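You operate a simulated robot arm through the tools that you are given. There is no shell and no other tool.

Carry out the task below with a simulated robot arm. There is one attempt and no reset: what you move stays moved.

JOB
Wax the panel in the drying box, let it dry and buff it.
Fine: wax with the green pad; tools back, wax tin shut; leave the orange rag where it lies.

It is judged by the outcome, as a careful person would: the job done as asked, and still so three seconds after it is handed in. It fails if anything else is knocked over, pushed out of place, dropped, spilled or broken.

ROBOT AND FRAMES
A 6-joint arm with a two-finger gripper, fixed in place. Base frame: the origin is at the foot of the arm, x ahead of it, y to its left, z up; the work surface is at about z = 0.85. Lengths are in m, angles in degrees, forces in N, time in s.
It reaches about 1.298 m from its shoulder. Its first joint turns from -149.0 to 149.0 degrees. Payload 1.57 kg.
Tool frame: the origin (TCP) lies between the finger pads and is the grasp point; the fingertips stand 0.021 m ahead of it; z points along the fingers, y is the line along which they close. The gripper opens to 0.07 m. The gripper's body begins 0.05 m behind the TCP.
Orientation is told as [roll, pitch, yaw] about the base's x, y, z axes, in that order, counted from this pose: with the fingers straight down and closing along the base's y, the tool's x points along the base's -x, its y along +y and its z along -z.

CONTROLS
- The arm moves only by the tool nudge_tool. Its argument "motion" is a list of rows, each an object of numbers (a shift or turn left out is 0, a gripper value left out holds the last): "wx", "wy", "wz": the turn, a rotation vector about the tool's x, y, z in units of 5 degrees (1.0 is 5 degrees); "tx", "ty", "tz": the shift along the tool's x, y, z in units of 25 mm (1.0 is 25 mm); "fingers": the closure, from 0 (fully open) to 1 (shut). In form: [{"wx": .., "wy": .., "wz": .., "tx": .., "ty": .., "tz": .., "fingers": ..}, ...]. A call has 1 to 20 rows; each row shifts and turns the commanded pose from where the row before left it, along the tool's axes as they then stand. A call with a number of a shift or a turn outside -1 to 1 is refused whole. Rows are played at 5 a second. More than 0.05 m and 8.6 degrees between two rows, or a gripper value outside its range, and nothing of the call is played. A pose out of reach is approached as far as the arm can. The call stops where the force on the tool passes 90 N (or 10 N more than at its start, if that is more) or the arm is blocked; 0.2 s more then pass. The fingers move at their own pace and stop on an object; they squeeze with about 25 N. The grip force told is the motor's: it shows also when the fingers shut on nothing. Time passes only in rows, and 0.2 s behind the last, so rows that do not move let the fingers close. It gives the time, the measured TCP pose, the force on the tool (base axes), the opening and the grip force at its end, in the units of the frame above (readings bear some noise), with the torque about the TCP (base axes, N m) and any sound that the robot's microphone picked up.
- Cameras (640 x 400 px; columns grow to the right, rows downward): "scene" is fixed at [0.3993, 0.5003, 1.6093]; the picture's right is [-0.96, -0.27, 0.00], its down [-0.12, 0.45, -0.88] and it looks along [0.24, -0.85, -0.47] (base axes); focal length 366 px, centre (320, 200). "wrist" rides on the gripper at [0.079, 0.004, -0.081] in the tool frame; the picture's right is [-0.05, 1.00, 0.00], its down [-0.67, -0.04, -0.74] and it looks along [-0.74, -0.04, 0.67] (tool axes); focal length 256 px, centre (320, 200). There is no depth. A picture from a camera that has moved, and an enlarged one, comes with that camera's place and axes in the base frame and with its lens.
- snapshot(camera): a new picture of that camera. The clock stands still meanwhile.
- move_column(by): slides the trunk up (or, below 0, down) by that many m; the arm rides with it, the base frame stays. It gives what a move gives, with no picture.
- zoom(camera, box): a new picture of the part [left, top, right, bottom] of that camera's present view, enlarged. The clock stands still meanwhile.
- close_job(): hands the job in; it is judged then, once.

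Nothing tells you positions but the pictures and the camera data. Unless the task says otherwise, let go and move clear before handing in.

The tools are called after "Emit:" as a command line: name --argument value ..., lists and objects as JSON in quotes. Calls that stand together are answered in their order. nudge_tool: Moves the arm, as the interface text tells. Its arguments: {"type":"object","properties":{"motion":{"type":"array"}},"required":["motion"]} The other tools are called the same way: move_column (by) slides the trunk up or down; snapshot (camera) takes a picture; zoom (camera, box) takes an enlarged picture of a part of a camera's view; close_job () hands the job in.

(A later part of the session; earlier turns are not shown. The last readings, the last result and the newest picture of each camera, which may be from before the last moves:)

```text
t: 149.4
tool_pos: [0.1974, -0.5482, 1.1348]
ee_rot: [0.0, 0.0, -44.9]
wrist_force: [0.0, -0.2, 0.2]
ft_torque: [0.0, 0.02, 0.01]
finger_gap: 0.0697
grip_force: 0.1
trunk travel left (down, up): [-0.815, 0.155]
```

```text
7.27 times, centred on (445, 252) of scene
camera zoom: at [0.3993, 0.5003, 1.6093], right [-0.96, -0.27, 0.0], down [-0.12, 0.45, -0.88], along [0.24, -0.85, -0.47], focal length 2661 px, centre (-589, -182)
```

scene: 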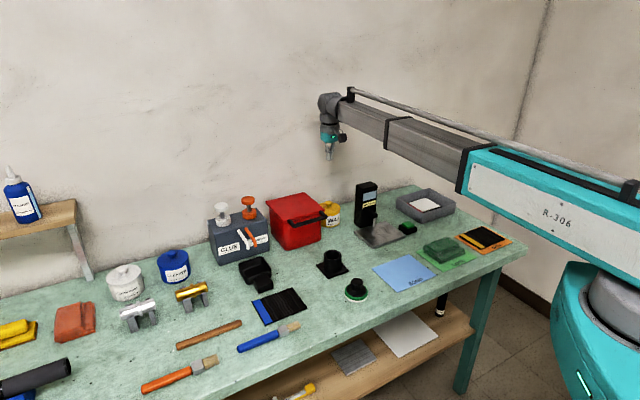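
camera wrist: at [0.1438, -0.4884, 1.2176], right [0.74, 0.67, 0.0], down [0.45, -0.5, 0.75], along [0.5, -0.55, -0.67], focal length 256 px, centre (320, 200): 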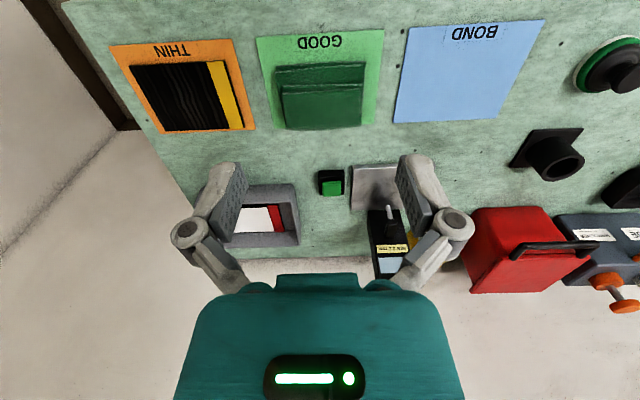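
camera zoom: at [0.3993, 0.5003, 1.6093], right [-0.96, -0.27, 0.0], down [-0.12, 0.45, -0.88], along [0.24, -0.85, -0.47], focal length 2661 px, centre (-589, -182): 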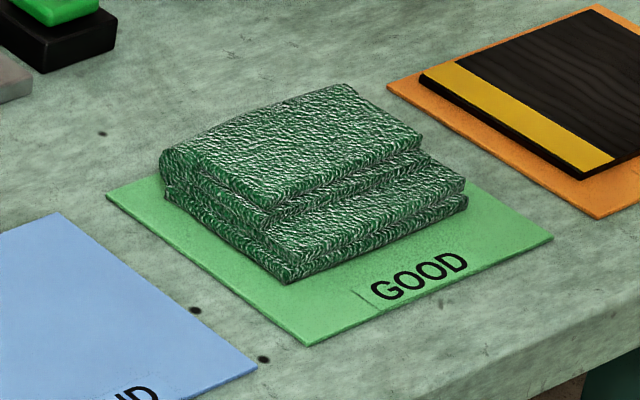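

The green rag is a folded stack: base about 8 cm deep, top fold about 6 cm deep, so it can be gripped front-to-back on the top fold. I'll turn the gripper to yaw −135° and look from that side.

Emit:
nudge_tool --motion '[{"wz": 1}, {"wz": 1}, {"wz": 1}, {"wz": 1}, {"wz": 1}, {"wz": 1}, {"wz": 1}, {"wz": 1}, {"wz": 1}, {"wz": 1}, {"wz": 1}, {"wz": 1}, {"wz": 1}, {"wz": 1}, {"wz": 1}, {"wz": 1}, {"wz": 1}, {"wz": 1}, {}]'

Emit:
nudge_tool --motion '[{"tx": 0.85, "ty": 1}, {"tx": 0.85, "ty": 1}, {"tx": 0.85, "ty": 1}, {"tx": 0.85, "ty": 1}, {}]'

Emit:
snapshot --camera "wrist"

Emit:
zoom --camera "wrist" --box '[220, 30, 420, 180]'

```text
t: 153.4
tool_pos: [0.1983, -0.5482, 1.1342]
ee_rot: [-0.1, -0.1, -135.1]
wrist_force: [0.9, 0.8, -0.8]
ft_torque: [0.0, -0.02, -0.03]
finger_gap: 0.0702
grip_force: 0.0
trunk travel left (down, up): [-0.815, 0.155]
```

```text
t: 154.6
tool_pos: [0.3261, -0.5582, 1.1343]
ee_rot: [0.0, -0.1, -135.0]
wrist_force: [-0.8, 1.0, 0.5]
ft_torque: [-0.02, -0.03, 0.02]
finger_gap: 0.0698
grip_force: 0.1
trunk travel left (down, up): [-0.815, 0.155]
```

```text
taken
camera wrist: at [0.3862, -0.5043, 1.2176], right [0.67, -0.74, 0.0], down [-0.5, -0.45, 0.74], along [-0.55, -0.5, -0.67], focal length 256 px, centre (320, 200)
```

wrist: 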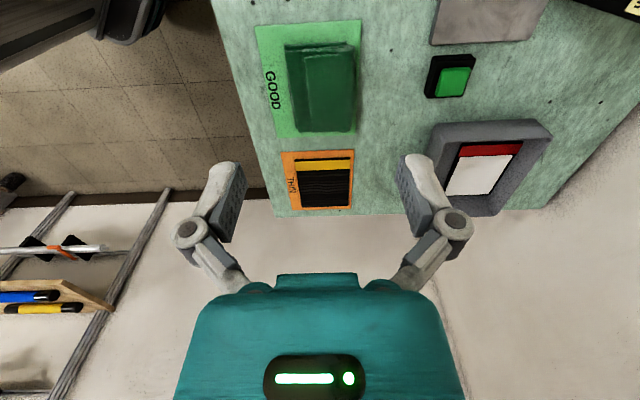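

```text
2.67 times, centred on (320, 105) of wrist
camera zoom: at [0.3862, -0.5043, 1.2176], right [0.67, -0.74, 0.0], down [-0.5, -0.45, 0.74], along [-0.55, -0.5, -0.67], focal length 683 px, centre (320, 453)
```

zoom: 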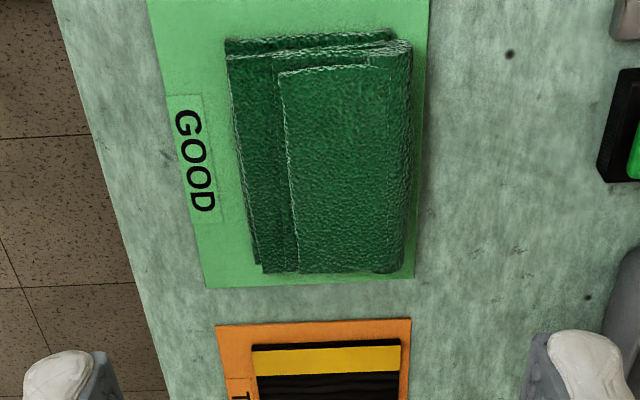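

The rag's top fold is ≈ 58 mm deep (front-to-back), centred near (0.272, −0.624). I'll move above it and go lower for a precise look.

Emit:
nudge_tool --motion '[{"tx": -1}, {"tx": -1}, {"tx": -1}, {"tx": -0.38, "ty": 0.3}, {}]'

Emit:
move_column --by -0.13

Emit:
zoom --camera "wrist" --box '[200, 0, 440, 180]'

Emit:
zoom --camera "scene" --box '[400, 190, 490, 280]'

```text
t: 155.8
tool_pos: [0.2738, -0.6235, 1.1344]
ee_rot: [0.0, -0.1, -135.0]
wrist_force: [-0.3, -0.6, -1.0]
ft_torque: [0.0, -0.01, -0.02]
finger_gap: 0.07
grip_force: 0.1
trunk travel left (down, up): [-0.815, 0.155]
```

```text
t: 157.3
tool_pos: [0.273, -0.6249, 1.0041]
ee_rot: [0.1, 0.0, -135.0]
wrist_force: [-0.6, -0.1, -0.3]
ft_torque: [0.01, 0.03, -0.02]
finger_gap: 0.0699
grip_force: 0.1
trunk travel left (down, up): [-0.685, 0.285]
```

```text
2.22 times, centred on (320, 90) of wrist
camera zoom: at [0.3329, -0.5709, 1.0876], right [0.67, -0.74, 0.0], down [-0.5, -0.45, 0.74], along [-0.55, -0.5, -0.67], focal length 569 px, centre (320, 444)
```

zoom: 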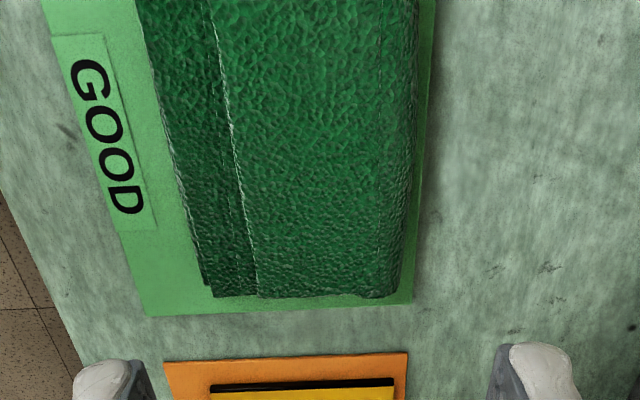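

```text
4.44 times, centred on (445, 235) of scene
camera zoom: at [0.3993, 0.5003, 1.6093], right [-0.96, -0.27, 0.0], down [-0.12, 0.45, -0.88], along [0.24, -0.85, -0.47], focal length 1626 px, centre (-236, 44)
```

zoom: 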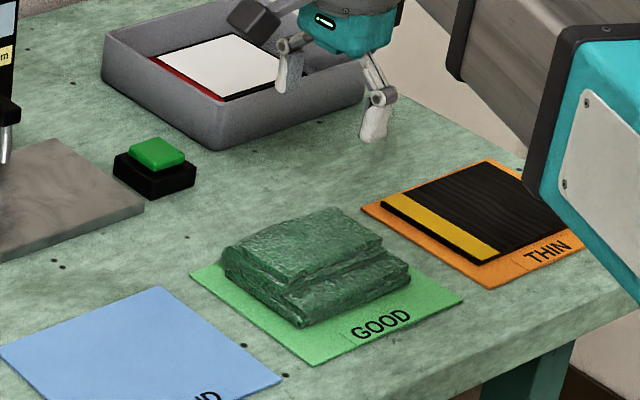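

The top fold spans about 63–66 mm, just inside the 70 mm opening, and is centred ~2 mm to the rear of the TCP. I'll correct and lower so the tips are just above the rag top, then re-check.

Emit:
nudge_tool --motion '[{"ty": 0.08}, {}]'

Emit:
move_column --by -0.098

Emit:
snapshot --camera "wrist"

Emit:
zoom --camera "wrist" --box '[200, 60, 440, 240]'

Emit:
zoom --camera "scene" --box '[400, 200, 490, 280]'

```text
t: 157.9
tool_pos: [0.2758, -0.6259, 1.0053]
ee_rot: [0.0, 0.0, -135.0]
wrist_force: [0.1, 0.0, 0.5]
ft_torque: [0.04, 0.0, 0.01]
finger_gap: 0.07
grip_force: 0.1
trunk travel left (down, up): [-0.685, 0.285]
```

```text
t: 159.3
tool_pos: [0.2755, -0.6254, 0.907]
ee_rot: [-0.1, 0.0, -135.0]
wrist_force: [-1.4, 0.3, -0.7]
ft_torque: [-0.03, 0.0, -0.01]
finger_gap: 0.0699
grip_force: 0.1
trunk travel left (down, up): [-0.587, 0.383]
```

```text
taken
camera wrist: at [0.3342, -0.5723, 0.9896], right [0.67, -0.74, 0.0], down [-0.5, -0.45, 0.74], along [-0.55, -0.5, -0.67], focal length 256 px, centre (320, 200)
```

wrist: 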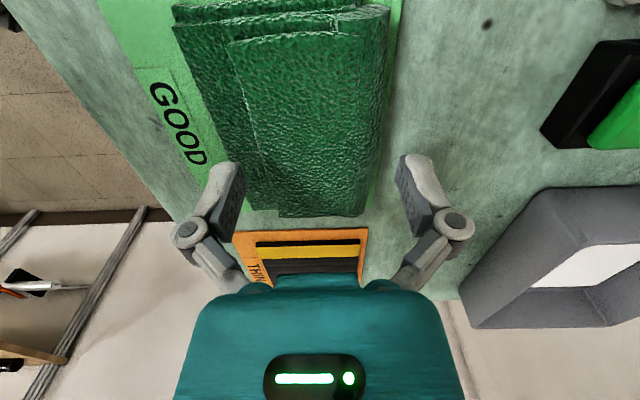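

```text
2.22 times, centred on (320, 150) of wrist
camera zoom: at [0.3342, -0.5723, 0.9896], right [0.67, -0.74, 0.0], down [-0.5, -0.45, 0.74], along [-0.55, -0.5, -0.67], focal length 569 px, centre (320, 311)
```

zoom: 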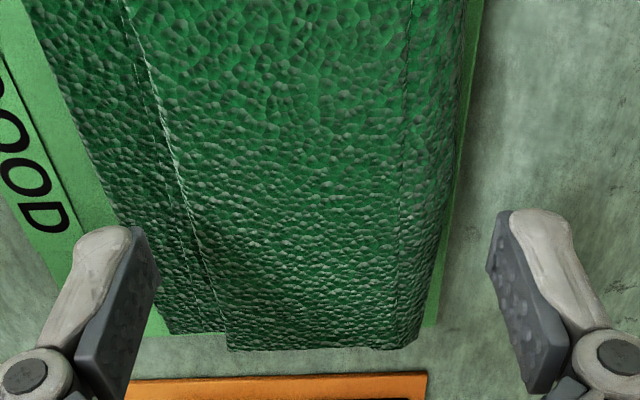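

```text
5.00 times, centred on (445, 240) of scene
camera zoom: at [0.3993, 0.5003, 1.6093], right [-0.96, -0.27, 0.0], down [-0.12, 0.45, -0.88], along [0.24, -0.85, -0.47], focal length 1830 px, centre (-305, 0)
```

zoom: 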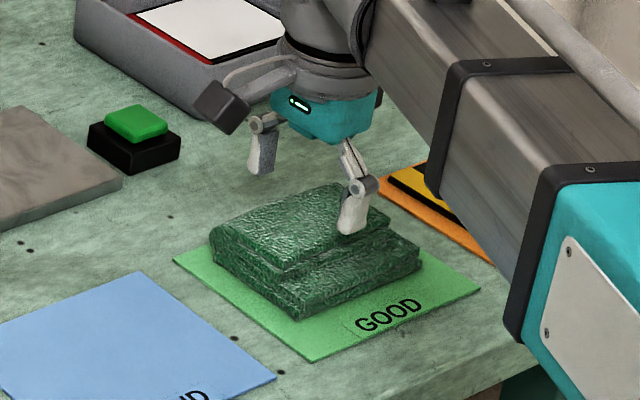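

The fingers straddle the fold evenly (about 2 mm each side). I'll lower in small steps watching the force.

Emit:
move_column --by -0.006

Emit:
move_column --by -0.004

Emit:
zoom --camera "wrist" --box '[200, 60, 440, 240]'

Emit:
zoom --camera "scene" --box '[420, 215, 480, 270]'

```text
t: 159.8
tool_pos: [0.2751, -0.6261, 0.9]
ee_rot: [0.0, 0.1, -135.0]
wrist_force: [0.8, 0.2, -0.1]
ft_torque: [0.02, 0.01, 0.03]
finger_gap: 0.0703
grip_force: 0.0
trunk travel left (down, up): [-0.581, 0.389]
```

```text
t: 160.3
tool_pos: [0.2756, -0.6254, 0.8969]
ee_rot: [0.0, 0.1, -135.0]
wrist_force: [1.1, 0.3, 0.0]
ft_torque: [-0.02, -0.01, 0.0]
finger_gap: 0.0701
grip_force: 0.1
trunk travel left (down, up): [-0.577, 0.393]
```

```text
2.22 times, centred on (320, 150) of wrist
camera zoom: at [0.3342, -0.5723, 0.9795], right [0.67, -0.74, 0.0], down [-0.5, -0.45, 0.74], along [-0.55, -0.5, -0.67], focal length 569 px, centre (320, 311)
```

zoom: 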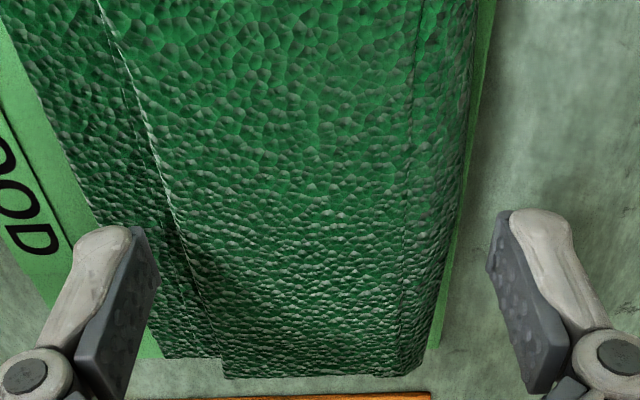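

```text
7.27 times, centred on (450, 242) of scene
camera zoom: at [0.3993, 0.5003, 1.6093], right [-0.96, -0.27, 0.0], down [-0.12, 0.45, -0.88], along [0.24, -0.85, -0.47], focal length 2661 px, centre (-626, -109)
```

zoom: 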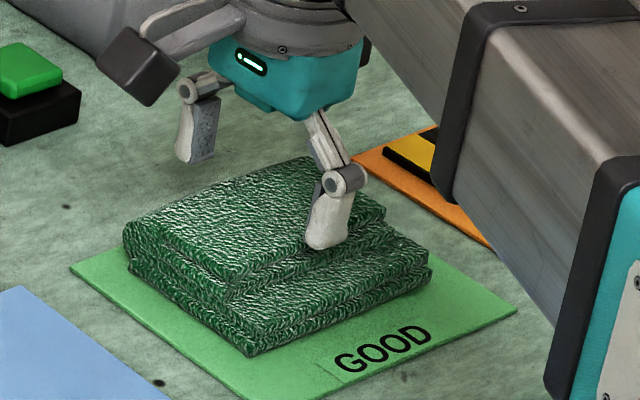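

The front finger is in front of the fold and above the lower layer. I'll continue a few millimetres.

Emit:
move_column --by -0.004

Emit:
move_column --by -0.003

Emit:
zoom --camera "scene" --box '[420, 215, 480, 270]'

Emit:
zoom --camera "wrist" --box '[200, 60, 440, 240]'

```text
t: 160.9
tool_pos: [0.2754, -0.6259, 0.8916]
ee_rot: [0.0, -0.1, -135.0]
wrist_force: [0.4, 0.0, -0.7]
ft_torque: [0.0, -0.01, -0.01]
finger_gap: 0.0699
grip_force: 0.1
trunk travel left (down, up): [-0.573, 0.397]
```

```text
t: 161.4
tool_pos: [0.2757, -0.6265, 0.8885]
ee_rot: [0.1, 0.0, -135.0]
wrist_force: [0.2, 0.1, 0.3]
ft_torque: [0.02, 0.0, 0.01]
finger_gap: 0.07
grip_force: 0.1
trunk travel left (down, up): [-0.57, 0.4]
```

```text
7.27 times, centred on (450, 242) of scene
camera zoom: at [0.3993, 0.5003, 1.6093], right [-0.96, -0.27, 0.0], down [-0.12, 0.45, -0.88], along [0.24, -0.85, -0.47], focal length 2661 px, centre (-626, -109)
```

zoom: 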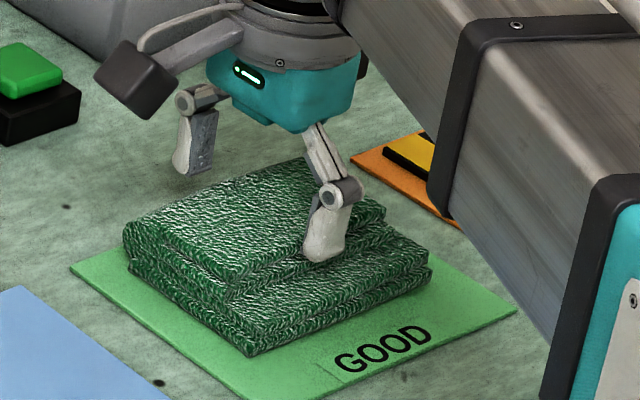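

```text
2.22 times, centred on (320, 150) of wrist
camera zoom: at [0.3342, -0.5724, 0.9725], right [0.67, -0.74, 0.0], down [-0.5, -0.45, 0.74], along [-0.55, -0.5, -0.67], focal length 569 px, centre (320, 311)
```

zoom: 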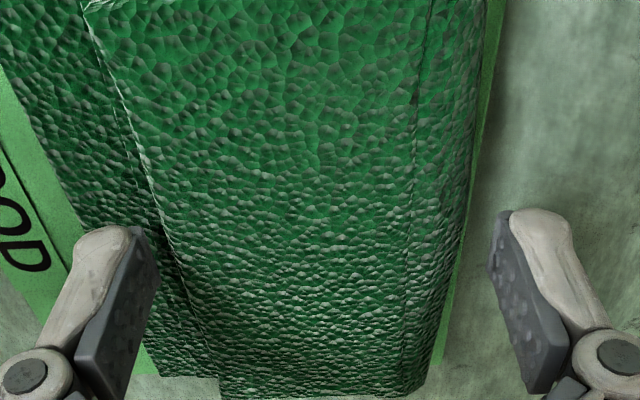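

Tips are alongside the top fold with no contact. I'll close on it.

Emit:
nudge_tool --motion '[{"fingers": 1}, {"fingers": 1}, {"fingers": 1}, {"fingers": 1}, {"fingers": 1}]'

Emit:
zoom --camera "scene" --box '[420, 215, 480, 270]'

Emit:
zoom --camera "wrist" --box '[200, 60, 440, 240]'

```text
t: 162.6
tool_pos: [0.2749, -0.6254, 0.8893]
ee_rot: [0.0, 0.1, -135.0]
wrist_force: [-0.1, -0.7, 7.2]
ft_torque: [0.03, 0.03, -0.02]
finger_gap: 0.0551
grip_force: 24.8
trunk travel left (down, up): [-0.57, 0.4]
```

```text
7.27 times, centred on (450, 242) of scene
camera zoom: at [0.3993, 0.5003, 1.6093], right [-0.96, -0.27, 0.0], down [-0.12, 0.45, -0.88], along [0.24, -0.85, -0.47], focal length 2661 px, centre (-626, -109)
```

zoom: 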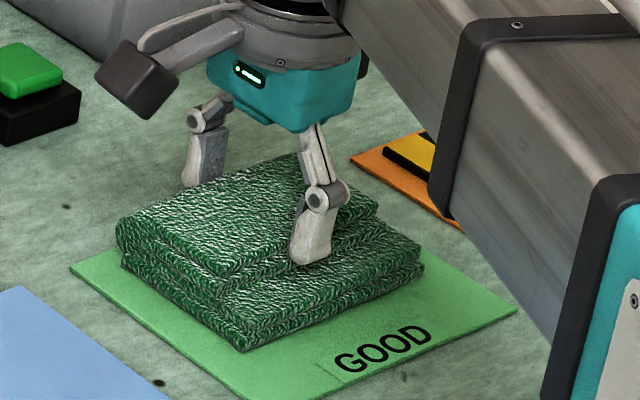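

```text
2.22 times, centred on (320, 150) of wrist
camera zoom: at [0.3341, -0.5721, 0.9729], right [0.67, -0.74, 0.0], down [-0.5, -0.45, 0.74], along [-0.55, -0.5, -0.67], focal length 569 px, centre (320, 311)
```

zoom: 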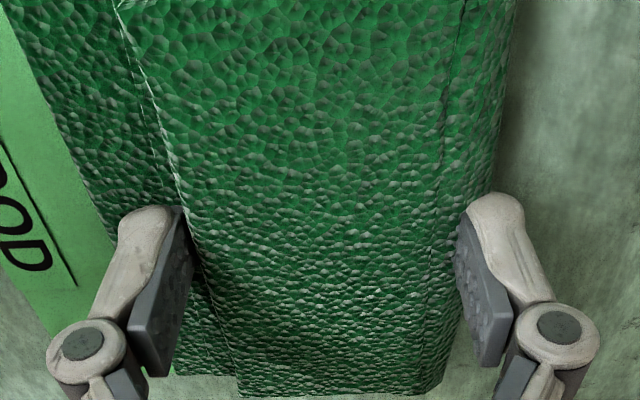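

Gripped at 55 mm (the rag shifted ~4 mm to centre itself). I'll lift gently and check it comes along.

Emit:
move_column --by 0.03

Emit:
zoom --camera "scene" --box '[410, 205, 490, 275]'

Emit:
move_column --by 0.19

Emit:
snapshot --camera "wrist"

Emit:
snapshot --camera "scene"

Emit:
zoom --camera "scene" --box '[380, 175, 470, 230]'

```text
t: 163.3
tool_pos: [0.275, -0.6259, 0.9199]
ee_rot: [0.0, 0.0, -135.0]
wrist_force: [0.8, 0.3, 0.4]
ft_torque: [-0.02, -0.02, 0.0]
finger_gap: 0.0551
grip_force: 24.9
trunk travel left (down, up): [-0.6, 0.37]
```

```text
5.71 times, centred on (450, 240) of scene
camera zoom: at [0.3993, 0.5003, 1.6093], right [-0.96, -0.27, 0.0], down [-0.12, 0.45, -0.88], along [0.24, -0.85, -0.47], focal length 2091 px, centre (-423, -29)
```

zoom: 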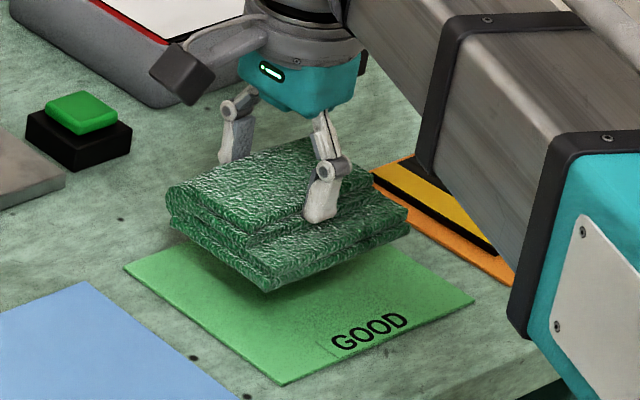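

```text
t: 165.4
tool_pos: [0.2753, -0.6258, 1.1087]
ee_rot: [0.0, 0.0, -135.0]
wrist_force: [-0.2, 0.9, -0.4]
ft_torque: [-0.02, 0.01, 0.01]
finger_gap: 0.055
grip_force: 24.8
trunk travel left (down, up): [-0.79, 0.18]
```

```text
taken
camera wrist: at [0.3343, -0.5724, 1.1925], right [0.67, -0.74, 0.0], down [-0.5, -0.45, 0.74], along [-0.55, -0.5, -0.67], focal length 256 px, centre (320, 200)
```

wrist: 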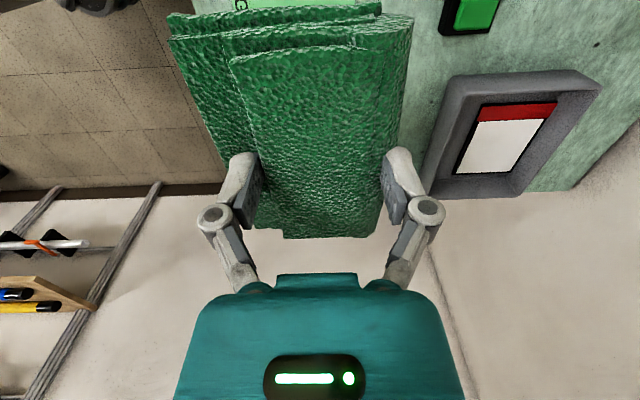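

```text
taken
```

scene: 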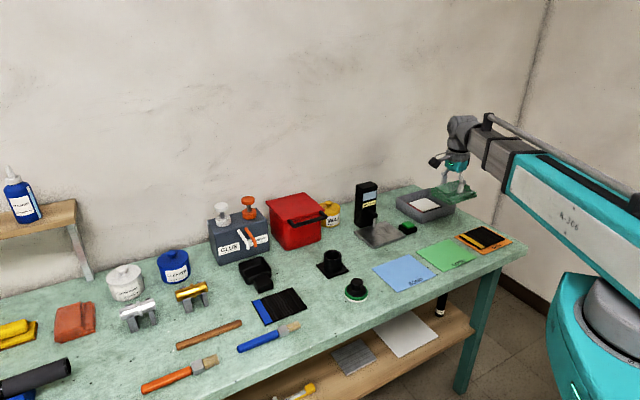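

```text
7.11 times, centred on (425, 202) of scene
camera zoom: at [0.3993, 0.5003, 1.6093], right [-0.96, -0.27, 0.0], down [-0.12, 0.45, -0.88], along [0.24, -0.85, -0.47], focal length 2602 px, centre (-427, 182)
```

zoom: 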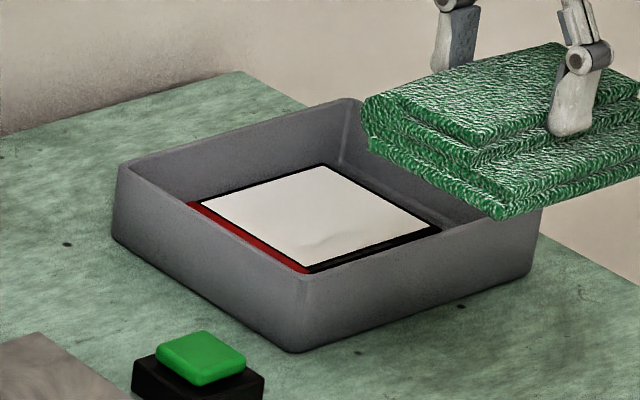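

The rag is held level and the card stayed put. I'll take a close-up of the wax film to judge whether it is still changing (drying).

Emit:
zoom --camera "scene" --box '[405, 190, 445, 215]'

Emit:
zoom --camera "wrist" --box '[440, 90, 580, 190]'

Emit:
nudge_tool --motion '[{}, {}, {}, {}, {}, {}, {}, {}, {}, {}, {}, {}, {}, {}, {}, {}, {}, {}, {}, {}]'

Emit:
nudge_tool --motion '[{}, {}, {}, {}, {}, {}, {}, {}, {}, {}, {}, {}, {}, {}, {}, {}, {}, {}, {}, {}]'

Emit:
zoom --camera "scene" --box '[405, 190, 445, 215]'

Emit:
zoom --camera "wrist" --box '[440, 90, 580, 190]'

```text
16.00 times, centred on (425, 202) of scene
camera zoom: at [0.3993, 0.5003, 1.6093], right [-0.96, -0.27, 0.0], down [-0.12, 0.45, -0.88], along [0.24, -0.85, -0.47], focal length 5855 px, centre (-1360, 160)
```

zoom: 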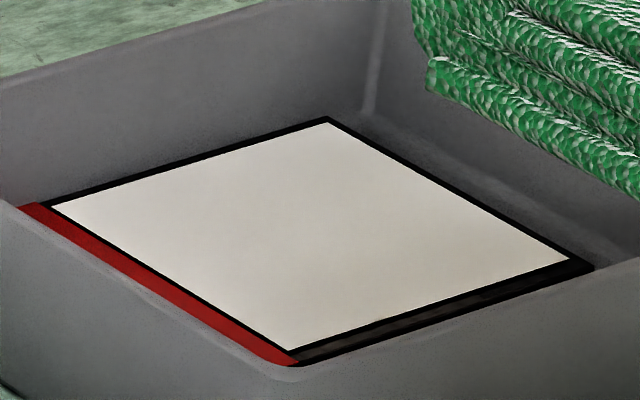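

```text
4.00 times, centred on (510, 140) of wrist
camera zoom: at [0.3343, -0.5724, 1.1925], right [0.67, -0.74, 0.0], down [-0.5, -0.45, 0.74], along [-0.55, -0.5, -0.67], focal length 1024 px, centre (-440, 440)
```

zoom: 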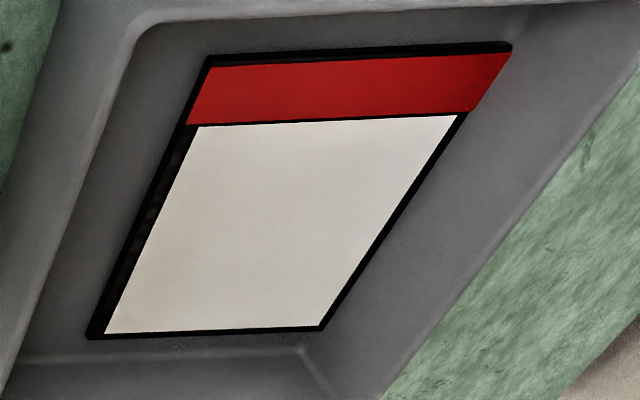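

```text
t: 169.6
tool_pos: [0.2739, -0.6257, 1.1094]
ee_rot: [-0.2, 0.0, -135.0]
wrist_force: [0.3, 0.4, -0.4]
ft_torque: [0.0, 0.02, -0.01]
finger_gap: 0.055
grip_force: 25.2
trunk travel left (down, up): [-0.79, 0.18]
```

```text
t: 173.8
tool_pos: [0.2761, -0.6263, 1.1087]
ee_rot: [0.0, 0.0, -135.0]
wrist_force: [0.2, -0.2, -0.4]
ft_torque: [0.01, -0.02, 0.01]
finger_gap: 0.0552
grip_force: 25.3
trunk travel left (down, up): [-0.79, 0.18]
```

```text
16.00 times, centred on (425, 202) of scene
camera zoom: at [0.3993, 0.5003, 1.6093], right [-0.96, -0.27, 0.0], down [-0.12, 0.45, -0.88], along [0.24, -0.85, -0.47], focal length 5855 px, centre (-1360, 160)
```

zoom: 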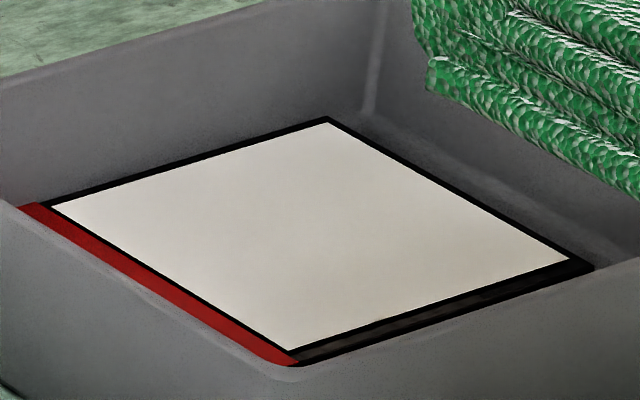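

```text
4.00 times, centred on (510, 140) of wrist
camera zoom: at [0.3343, -0.5724, 1.1925], right [0.67, -0.74, 0.0], down [-0.5, -0.45, 0.74], along [-0.55, -0.5, -0.67], focal length 1024 px, centre (-440, 440)
```

zoom: 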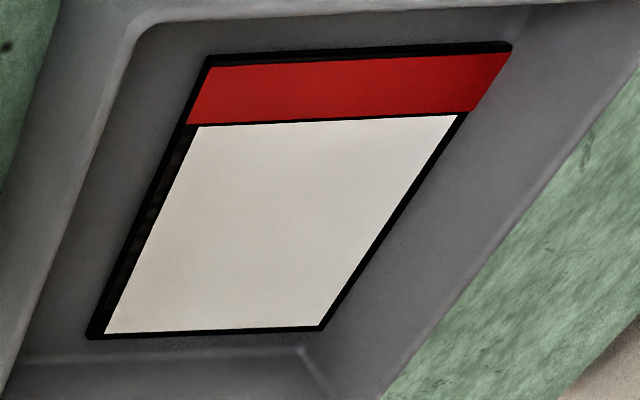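

The film seems very slightly whiter than 8 s ago, so it may still be drying. I'll wait longer and compare again.

Emit:
nudge_tool --motion '[{}, {}, {}, {}, {}, {}, {}, {}, {}, {}, {}, {}, {}, {}, {}, {}, {}, {}, {}, {}]'

Emit:
nudge_tool --motion '[{}, {}, {}, {}, {}, {}, {}, {}, {}, {}, {}, {}, {}, {}, {}, {}, {}, {}, {}, {}]'

Emit:
nudge_tool --motion '[{}, {}, {}, {}, {}, {}, {}, {}, {}, {}, {}, {}, {}, {}, {}, {}, {}, {}, {}, {}]'

Emit:
nudge_tool --motion '[{}, {}, {}, {}, {}, {}, {}, {}, {}, {}, {}, {}, {}, {}, {}, {}, {}, {}, {}, {}]'

Emit:
zoom --camera "scene" --box '[405, 190, 445, 215]'

Emit:
zoom --camera "wrist" --box '[440, 90, 580, 190]'

```text
t: 178.0
tool_pos: [0.2756, -0.6263, 1.1087]
ee_rot: [-0.1, -0.1, -135.0]
wrist_force: [-0.7, 0.6, -1.2]
ft_torque: [-0.03, 0.02, 0.04]
finger_gap: 0.0551
grip_force: 25.2
trunk travel left (down, up): [-0.79, 0.18]
```

```text
t: 182.2
tool_pos: [0.2763, -0.6261, 1.1094]
ee_rot: [0.0, 0.0, -135.0]
wrist_force: [0.0, -0.3, -1.2]
ft_torque: [0.02, 0.0, -0.02]
finger_gap: 0.055
grip_force: 25.4
trunk travel left (down, up): [-0.79, 0.18]
```

```text
t: 186.4
tool_pos: [0.2759, -0.6249, 1.1084]
ee_rot: [0.1, 0.0, -135.0]
wrist_force: [0.2, -0.4, 0.0]
ft_torque: [0.02, 0.01, 0.02]
finger_gap: 0.055
grip_force: 25.1
trunk travel left (down, up): [-0.79, 0.18]
```

```text
t: 190.6
tool_pos: [0.2742, -0.6254, 1.1088]
ee_rot: [0.0, 0.0, -134.9]
wrist_force: [0.0, -0.6, -1.4]
ft_torque: [0.0, -0.01, 0.0]
finger_gap: 0.0551
grip_force: 24.6
trunk travel left (down, up): [-0.79, 0.18]
```

```text
16.00 times, centred on (425, 202) of scene
camera zoom: at [0.3993, 0.5003, 1.6093], right [-0.96, -0.27, 0.0], down [-0.12, 0.45, -0.88], along [0.24, -0.85, -0.47], focal length 5855 px, centre (-1360, 160)
```

zoom: 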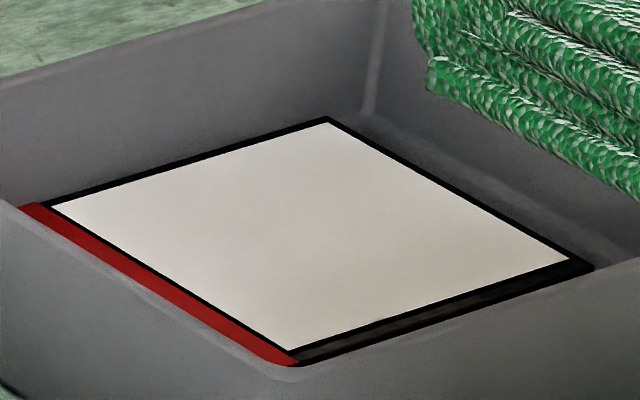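

```text
4.00 times, centred on (510, 140) of wrist
camera zoom: at [0.3342, -0.5724, 1.1925], right [0.67, -0.74, 0.0], down [-0.5, -0.45, 0.74], along [-0.55, -0.5, -0.67], focal length 1024 px, centre (-440, 440)
```

zoom: 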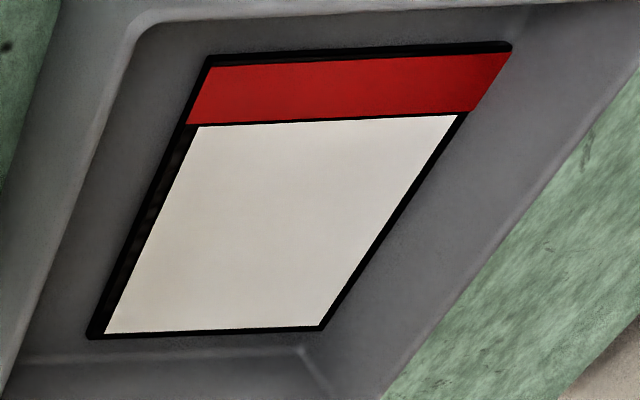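

The film's look has stopped changing since about t = 174. To be safe I'll wait a while longer, to over two minutes since waxing.

Emit:
nudge_tool --motion '[{}, {}, {}, {}, {}, {}, {}, {}, {}, {}, {}, {}, {}, {}, {}, {}, {}, {}, {}, {}]'

Emit:
nudge_tool --motion '[{}, {}, {}, {}, {}, {}, {}, {}, {}, {}, {}, {}, {}, {}, {}, {}, {}, {}, {}, {}]'

Emit:
nudge_tool --motion '[{}, {}, {}, {}, {}, {}, {}, {}, {}, {}, {}, {}, {}, {}, {}, {}, {}, {}, {}, {}]'

Emit:
nudge_tool --motion '[{}, {}, {}, {}, {}, {}, {}, {}, {}, {}, {}, {}, {}, {}, {}, {}, {}, {}, {}, {}]'

Emit:
nudge_tool --motion '[{}, {}, {}, {}, {}, {}, {}, {}, {}, {}, {}, {}, {}, {}, {}, {}, {}, {}, {}, {}]'

Emit:
nudge_tool --motion '[{}, {}, {}, {}, {}, {}, {}, {}, {}, {}, {}, {}, {}, {}, {}, {}, {}, {}, {}, {}]'

Emit:
nudge_tool --motion '[{}, {}, {}, {}, {}, {}, {}, {}, {}, {}, {}, {}, {}, {}, {}, {}, {}, {}, {}, {}]'

Emit:
nudge_tool --motion '[{}, {}, {}, {}, {}, {}, {}, {}, {}, {}, {}, {}, {}, {}, {}, {}, {}, {}, {}, {}]'

Emit:
zoom --camera "scene" --box '[405, 190, 445, 215]'

Emit:
zoom --camera "wrist" --box '[440, 90, 580, 190]'

```text
t: 194.8
tool_pos: [0.2758, -0.6254, 1.1094]
ee_rot: [0.0, 0.0, -135.0]
wrist_force: [-0.2, -0.3, -1.2]
ft_torque: [-0.03, -0.02, -0.01]
finger_gap: 0.055
grip_force: 24.9
trunk travel left (down, up): [-0.79, 0.18]
```

```text
t: 199.0
tool_pos: [0.2745, -0.6263, 1.1087]
ee_rot: [0.0, 0.0, -135.0]
wrist_force: [0.2, 0.4, -0.5]
ft_torque: [-0.02, -0.02, -0.01]
finger_gap: 0.055
grip_force: 25.2
trunk travel left (down, up): [-0.79, 0.18]
```

```text
t: 203.2
tool_pos: [0.2742, -0.6246, 1.1089]
ee_rot: [0.0, 0.1, -135.0]
wrist_force: [-0.7, -0.4, -0.8]
ft_torque: [0.03, -0.01, -0.03]
finger_gap: 0.0551
grip_force: 24.9
trunk travel left (down, up): [-0.79, 0.18]
```

```text
t: 207.4
tool_pos: [0.2747, -0.6255, 1.1098]
ee_rot: [-0.1, 0.0, -134.9]
wrist_force: [-0.3, -0.1, 0.7]
ft_torque: [0.0, -0.01, 0.01]
finger_gap: 0.0549
grip_force: 25.3
trunk travel left (down, up): [-0.79, 0.18]
```

```text
t: 211.6
tool_pos: [0.2749, -0.6258, 1.1094]
ee_rot: [0.0, 0.0, -135.0]
wrist_force: [0.1, 0.1, -0.8]
ft_torque: [-0.03, 0.01, -0.01]
finger_gap: 0.055
grip_force: 24.7
trunk travel left (down, up): [-0.79, 0.18]
```

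```text
t: 215.8
tool_pos: [0.2744, -0.6253, 1.1089]
ee_rot: [0.0, 0.0, -135.0]
wrist_force: [0.8, -0.1, 0.0]
ft_torque: [0.02, 0.0, 0.01]
finger_gap: 0.055
grip_force: 24.8
trunk travel left (down, up): [-0.79, 0.18]
```

```text
t: 220.0
tool_pos: [0.2751, -0.6262, 1.1093]
ee_rot: [-0.1, 0.0, -135.0]
wrist_force: [-0.7, -0.2, -0.5]
ft_torque: [-0.01, 0.01, -0.04]
finger_gap: 0.055
grip_force: 24.8
trunk travel left (down, up): [-0.79, 0.18]
```

```text
t: 224.2
tool_pos: [0.275, -0.626, 1.1093]
ee_rot: [0.0, 0.0, -135.0]
wrist_force: [0.1, -0.1, -1.2]
ft_torque: [-0.04, -0.03, -0.02]
finger_gap: 0.055
grip_force: 24.9
trunk travel left (down, up): [-0.79, 0.18]
```

```text
16.00 times, centred on (425, 202) of scene
camera zoom: at [0.3993, 0.5003, 1.6093], right [-0.96, -0.27, 0.0], down [-0.12, 0.45, -0.88], along [0.24, -0.85, -0.47], focal length 5855 px, centre (-1360, 160)
```

zoom: 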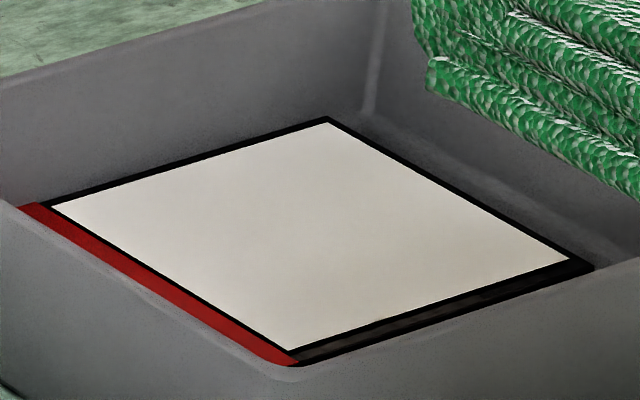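

```text
4.00 times, centred on (510, 140) of wrist
camera zoom: at [0.3342, -0.5724, 1.1925], right [0.67, -0.74, 0.0], down [-0.5, -0.45, 0.74], along [-0.55, -0.5, -0.67], focal length 1024 px, centre (-440, 440)
```

zoom: 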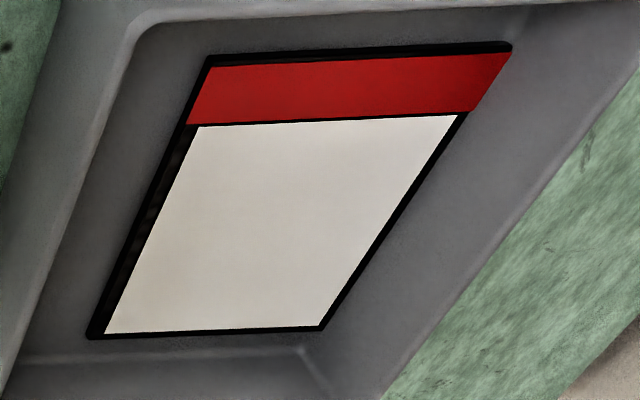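

The film is steady — dry. The panel slid ~27 mm toward the box's back wall during waxing, so I'll check the clearance inside the box before buffing.

Emit:
zoom --camera "wrist" --box '[410, 60, 620, 210]'

Emit:
zoom --camera "scene" --box '[390, 180, 460, 225]'

```text
2.67 times, centred on (515, 135) of wrist
camera zoom: at [0.3342, -0.5724, 1.1925], right [0.67, -0.74, 0.0], down [-0.5, -0.45, 0.74], along [-0.55, -0.5, -0.67], focal length 683 px, centre (-200, 373)
```

zoom: 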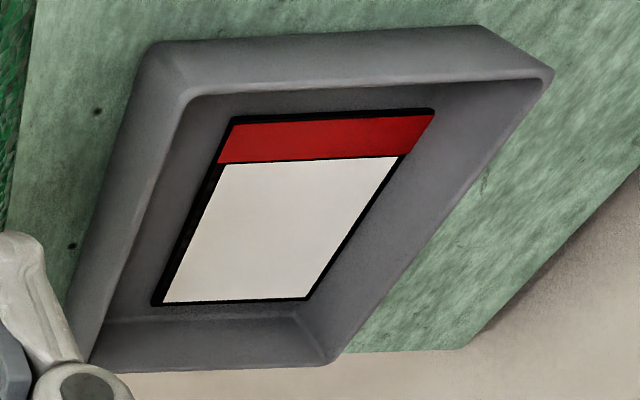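

```text
8.89 times, centred on (425, 202) of scene
camera zoom: at [0.3993, 0.5003, 1.6093], right [-0.96, -0.27, 0.0], down [-0.12, 0.45, -0.88], along [0.24, -0.85, -0.47], focal length 3253 px, centre (-613, 178)
```

zoom: 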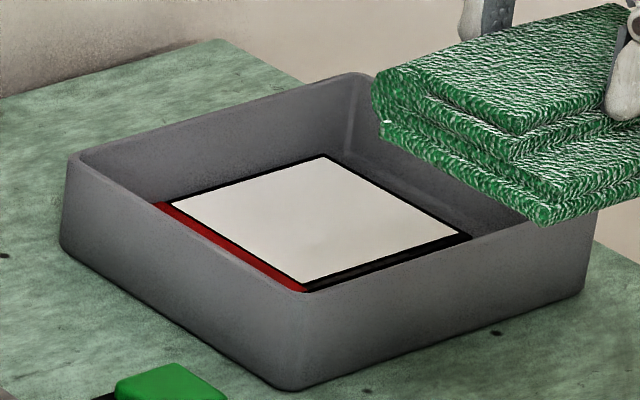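

The panel lies against the box's back wall. I'll bring the rag above the panel, press lightly, and draw the panel forward as I start buffing.

Emit:
nudge_tool --motion '[{"ty": 1, "tx": -0.65}, {"ty": 1, "tx": -0.65}, {"ty": 1, "tx": -0.65}, {"ty": 1, "tx": -0.65}, {"ty": 1, "tx": -0.65}, {"ty": 1, "tx": -0.65}, {"ty": 1, "tx": -0.65}, {"ty": 1, "tx": -0.65}, {"ty": 1, "tx": -0.65}, {"ty": 1, "tx": -0.65}, {"ty": 0.37, "tx": -0.3}, {}]'

Emit:
move_column --by -0.14

Emit:
snapshot --camera "wrist"

Emit:
zoom --camera "scene" --box '[380, 155, 480, 230]'

```text
t: 226.8
tool_pos: [0.3401, -0.9282, 1.109]
ee_rot: [0.1, 0.0, -135.0]
wrist_force: [-0.3, -0.5, 0.6]
ft_torque: [-0.01, 0.02, 0.01]
finger_gap: 0.0548
grip_force: 24.6
trunk travel left (down, up): [-0.79, 0.18]
```

```text
t: 228.5
tool_pos: [0.3411, -0.9287, 0.9689]
ee_rot: [-0.1, 0.0, -135.0]
wrist_force: [0.3, 0.7, -0.8]
ft_torque: [-0.02, 0.01, 0.03]
finger_gap: 0.0548
grip_force: 25.1
trunk travel left (down, up): [-0.65, 0.32]
```

```text
taken
camera wrist: at [0.3994, -0.8753, 1.0525], right [0.67, -0.74, 0.0], down [-0.5, -0.45, 0.74], along [-0.55, -0.5, -0.67], focal length 256 px, centre (320, 200)
```

wrist: 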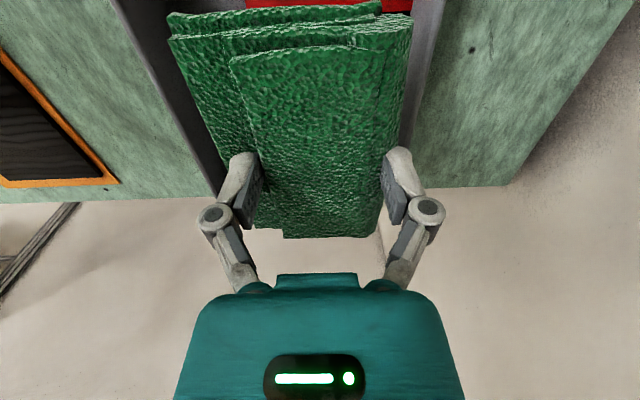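

```text
5.33 times, centred on (430, 192) of scene
camera zoom: at [0.3993, 0.5003, 1.6093], right [-0.96, -0.27, 0.0], down [-0.12, 0.45, -0.88], along [0.24, -0.85, -0.47], focal length 1952 px, centre (-267, 240)
```

zoom: 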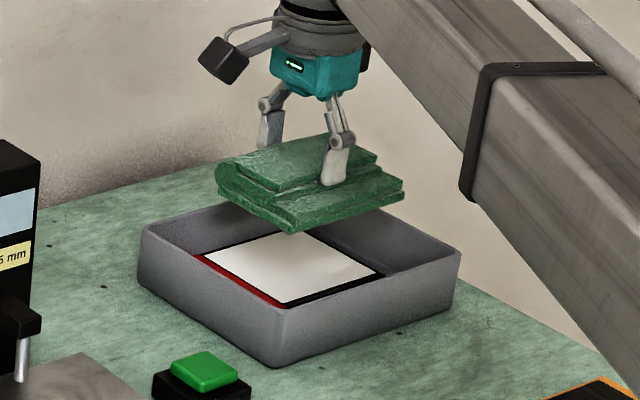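

The rag is centred above the box opening. I'll lower it into the box carefully.

Emit:
move_column --by -0.03

Emit:
zoom --camera "wrist" --box '[120, 0, 520, 250]'

Emit:
zoom --camera "scene" --box '[390, 165, 470, 230]'

```text
t: 229.2
tool_pos: [0.3403, -0.9278, 0.9388]
ee_rot: [0.0, 0.0, -135.1]
wrist_force: [-0.2, 0.2, -0.9]
ft_torque: [0.0, -0.01, -0.01]
finger_gap: 0.055
grip_force: 25.1
trunk travel left (down, up): [-0.62, 0.35]
```

```text
1.60 times, centred on (320, 125) of wrist
camera zoom: at [0.3994, -0.8753, 1.0225], right [0.67, -0.74, 0.0], down [-0.5, -0.45, 0.74], along [-0.55, -0.5, -0.67], focal length 410 px, centre (320, 320)
```

zoom: 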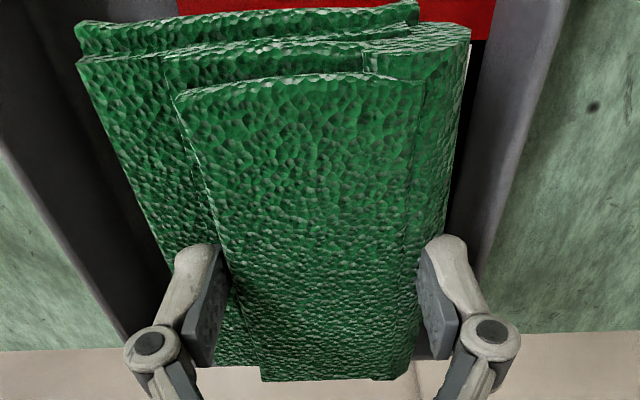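

```text
6.15 times, centred on (430, 198) of scene
camera zoom: at [0.3993, 0.5003, 1.6093], right [-0.96, -0.27, 0.0], down [-0.12, 0.45, -0.88], along [0.24, -0.85, -0.47], focal length 2252 px, centre (-357, 215)
```

zoom: 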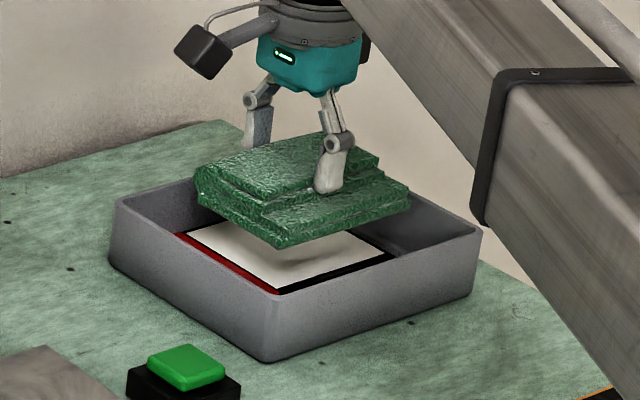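

There's about 2 cm between the rear finger and the box wall. I'll continue down to the panel.

Emit:
move_column --by -0.033

Emit:
move_column --by -0.004

Emit:
move_column --by -0.003

```text
t: 230.0
tool_pos: [0.341, -0.9284, 0.907]
ee_rot: [0.0, 0.0, -135.1]
wrist_force: [-0.3, 0.1, -0.2]
ft_torque: [-0.01, 0.02, 0.01]
finger_gap: 0.0551
grip_force: 24.8
trunk travel left (down, up): [-0.587, 0.383]
```

```text
t: 230.6
tool_pos: [0.3402, -0.9295, 0.9032]
ee_rot: [0.0, 0.0, -135.0]
wrist_force: [0.7, -0.4, -0.4]
ft_torque: [-0.02, 0.01, 0.03]
finger_gap: 0.0551
grip_force: 25.2
trunk travel left (down, up): [-0.583, 0.387]
```

```text
t: 231.1
tool_pos: [0.3395, -0.9277, 0.899]
ee_rot: [0.0, 0.0, -134.9]
wrist_force: [-0.1, 0.7, -1.0]
ft_torque: [0.02, 0.03, 0.0]
finger_gap: 0.0551
grip_force: 24.8
trunk travel left (down, up): [-0.58, 0.39]
```

Emit:
move_column --by -0.002

Emit:
move_column --by -0.0015

```text
t: 231.6
tool_pos: [0.3411, -0.9278, 0.8964]
ee_rot: [0.1, 0.0, -135.0]
wrist_force: [-0.2, 0.1, 0.1]
ft_torque: [-0.03, 0.01, 0.0]
finger_gap: 0.0551
grip_force: 25.1
trunk travel left (down, up): [-0.578, 0.392]
```

```text
t: 232.1
tool_pos: [0.3401, -0.9275, 0.8972]
ee_rot: [0.1, 0.0, -135.0]
wrist_force: [0.7, -3.0, 10.4]
ft_torque: [0.02, 0.12, 0.0]
finger_gap: 0.055
grip_force: 25.2
trunk travel left (down, up): [-0.577, 0.393]
```

Contact at ~10 N. I'll drag gently forward and see what happens to the panel.

Emit:
nudge_tool --motion '[{"ty": -0.25}, {"ty": -0.25}, {"ty": -0.25}, {"ty": -0.25}, {}]'

Emit:
zoom --camera "wrist" --box '[120, 0, 520, 250]'

Emit:
zoom --camera "scene" --box '[390, 165, 470, 230]'

```text
t: 233.3
tool_pos: [0.3214, -0.9099, 0.8955]
ee_rot: [0.0, -0.1, -134.9]
wrist_force: [2.8, -1.4, 10.2]
ft_torque: [0.02, 0.0, -0.01]
finger_gap: 0.0551
grip_force: 25.1
trunk travel left (down, up): [-0.577, 0.393]
```

```text
1.60 times, centred on (320, 125) of wrist
camera zoom: at [0.3809, -0.8564, 0.9798], right [0.67, -0.74, 0.0], down [-0.5, -0.45, 0.75], along [-0.55, -0.5, -0.67], focal length 410 px, centre (320, 320)
```

zoom: 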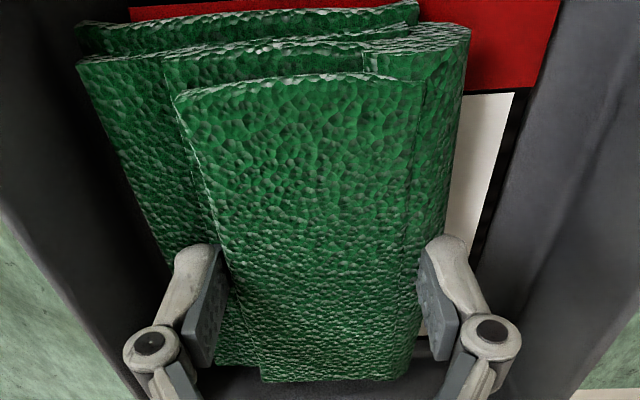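

```text
6.15 times, centred on (430, 198) of scene
camera zoom: at [0.3993, 0.5003, 1.6093], right [-0.96, -0.27, 0.0], down [-0.12, 0.45, -0.88], along [0.24, -0.85, -0.47], focal length 2252 px, centre (-357, 215)
```

zoom: 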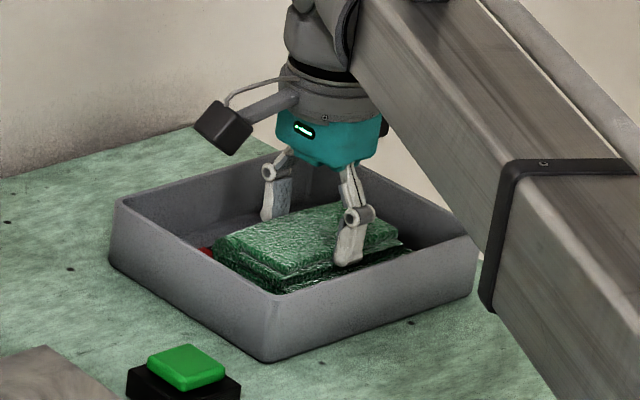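

The panel moved forward with the rag (by ~25 mm), so it is mid-box now. I'll lift to see whether anything has been buffed yet.

Emit:
move_column --by 0.07

Emit:
zoom --camera "scene" --box '[390, 165, 470, 230]'

Emit:
zoom --camera "wrist" --box '[120, 0, 520, 250]'

```text
t: 234.4
tool_pos: [0.3226, -0.9104, 0.9657]
ee_rot: [0.0, 0.0, -135.0]
wrist_force: [0.0, 0.1, -0.2]
ft_torque: [0.0, 0.0, 0.02]
finger_gap: 0.0548
grip_force: 24.6
trunk travel left (down, up): [-0.647, 0.323]
```

```text
6.15 times, centred on (430, 198) of scene
camera zoom: at [0.3993, 0.5003, 1.6093], right [-0.96, -0.27, 0.0], down [-0.12, 0.45, -0.88], along [0.24, -0.85, -0.47], focal length 2252 px, centre (-357, 215)
```

zoom: 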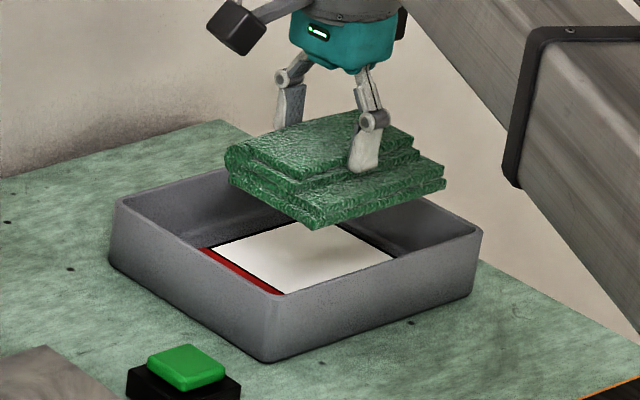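

```text
1.60 times, centred on (320, 125) of wrist
camera zoom: at [0.3812, -0.8575, 1.0489], right [0.67, -0.74, 0.0], down [-0.5, -0.45, 0.74], along [-0.55, -0.5, -0.67], focal length 410 px, centre (320, 320)
```

zoom: 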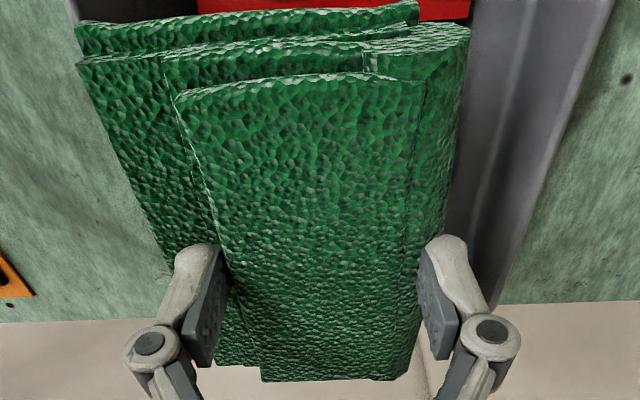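

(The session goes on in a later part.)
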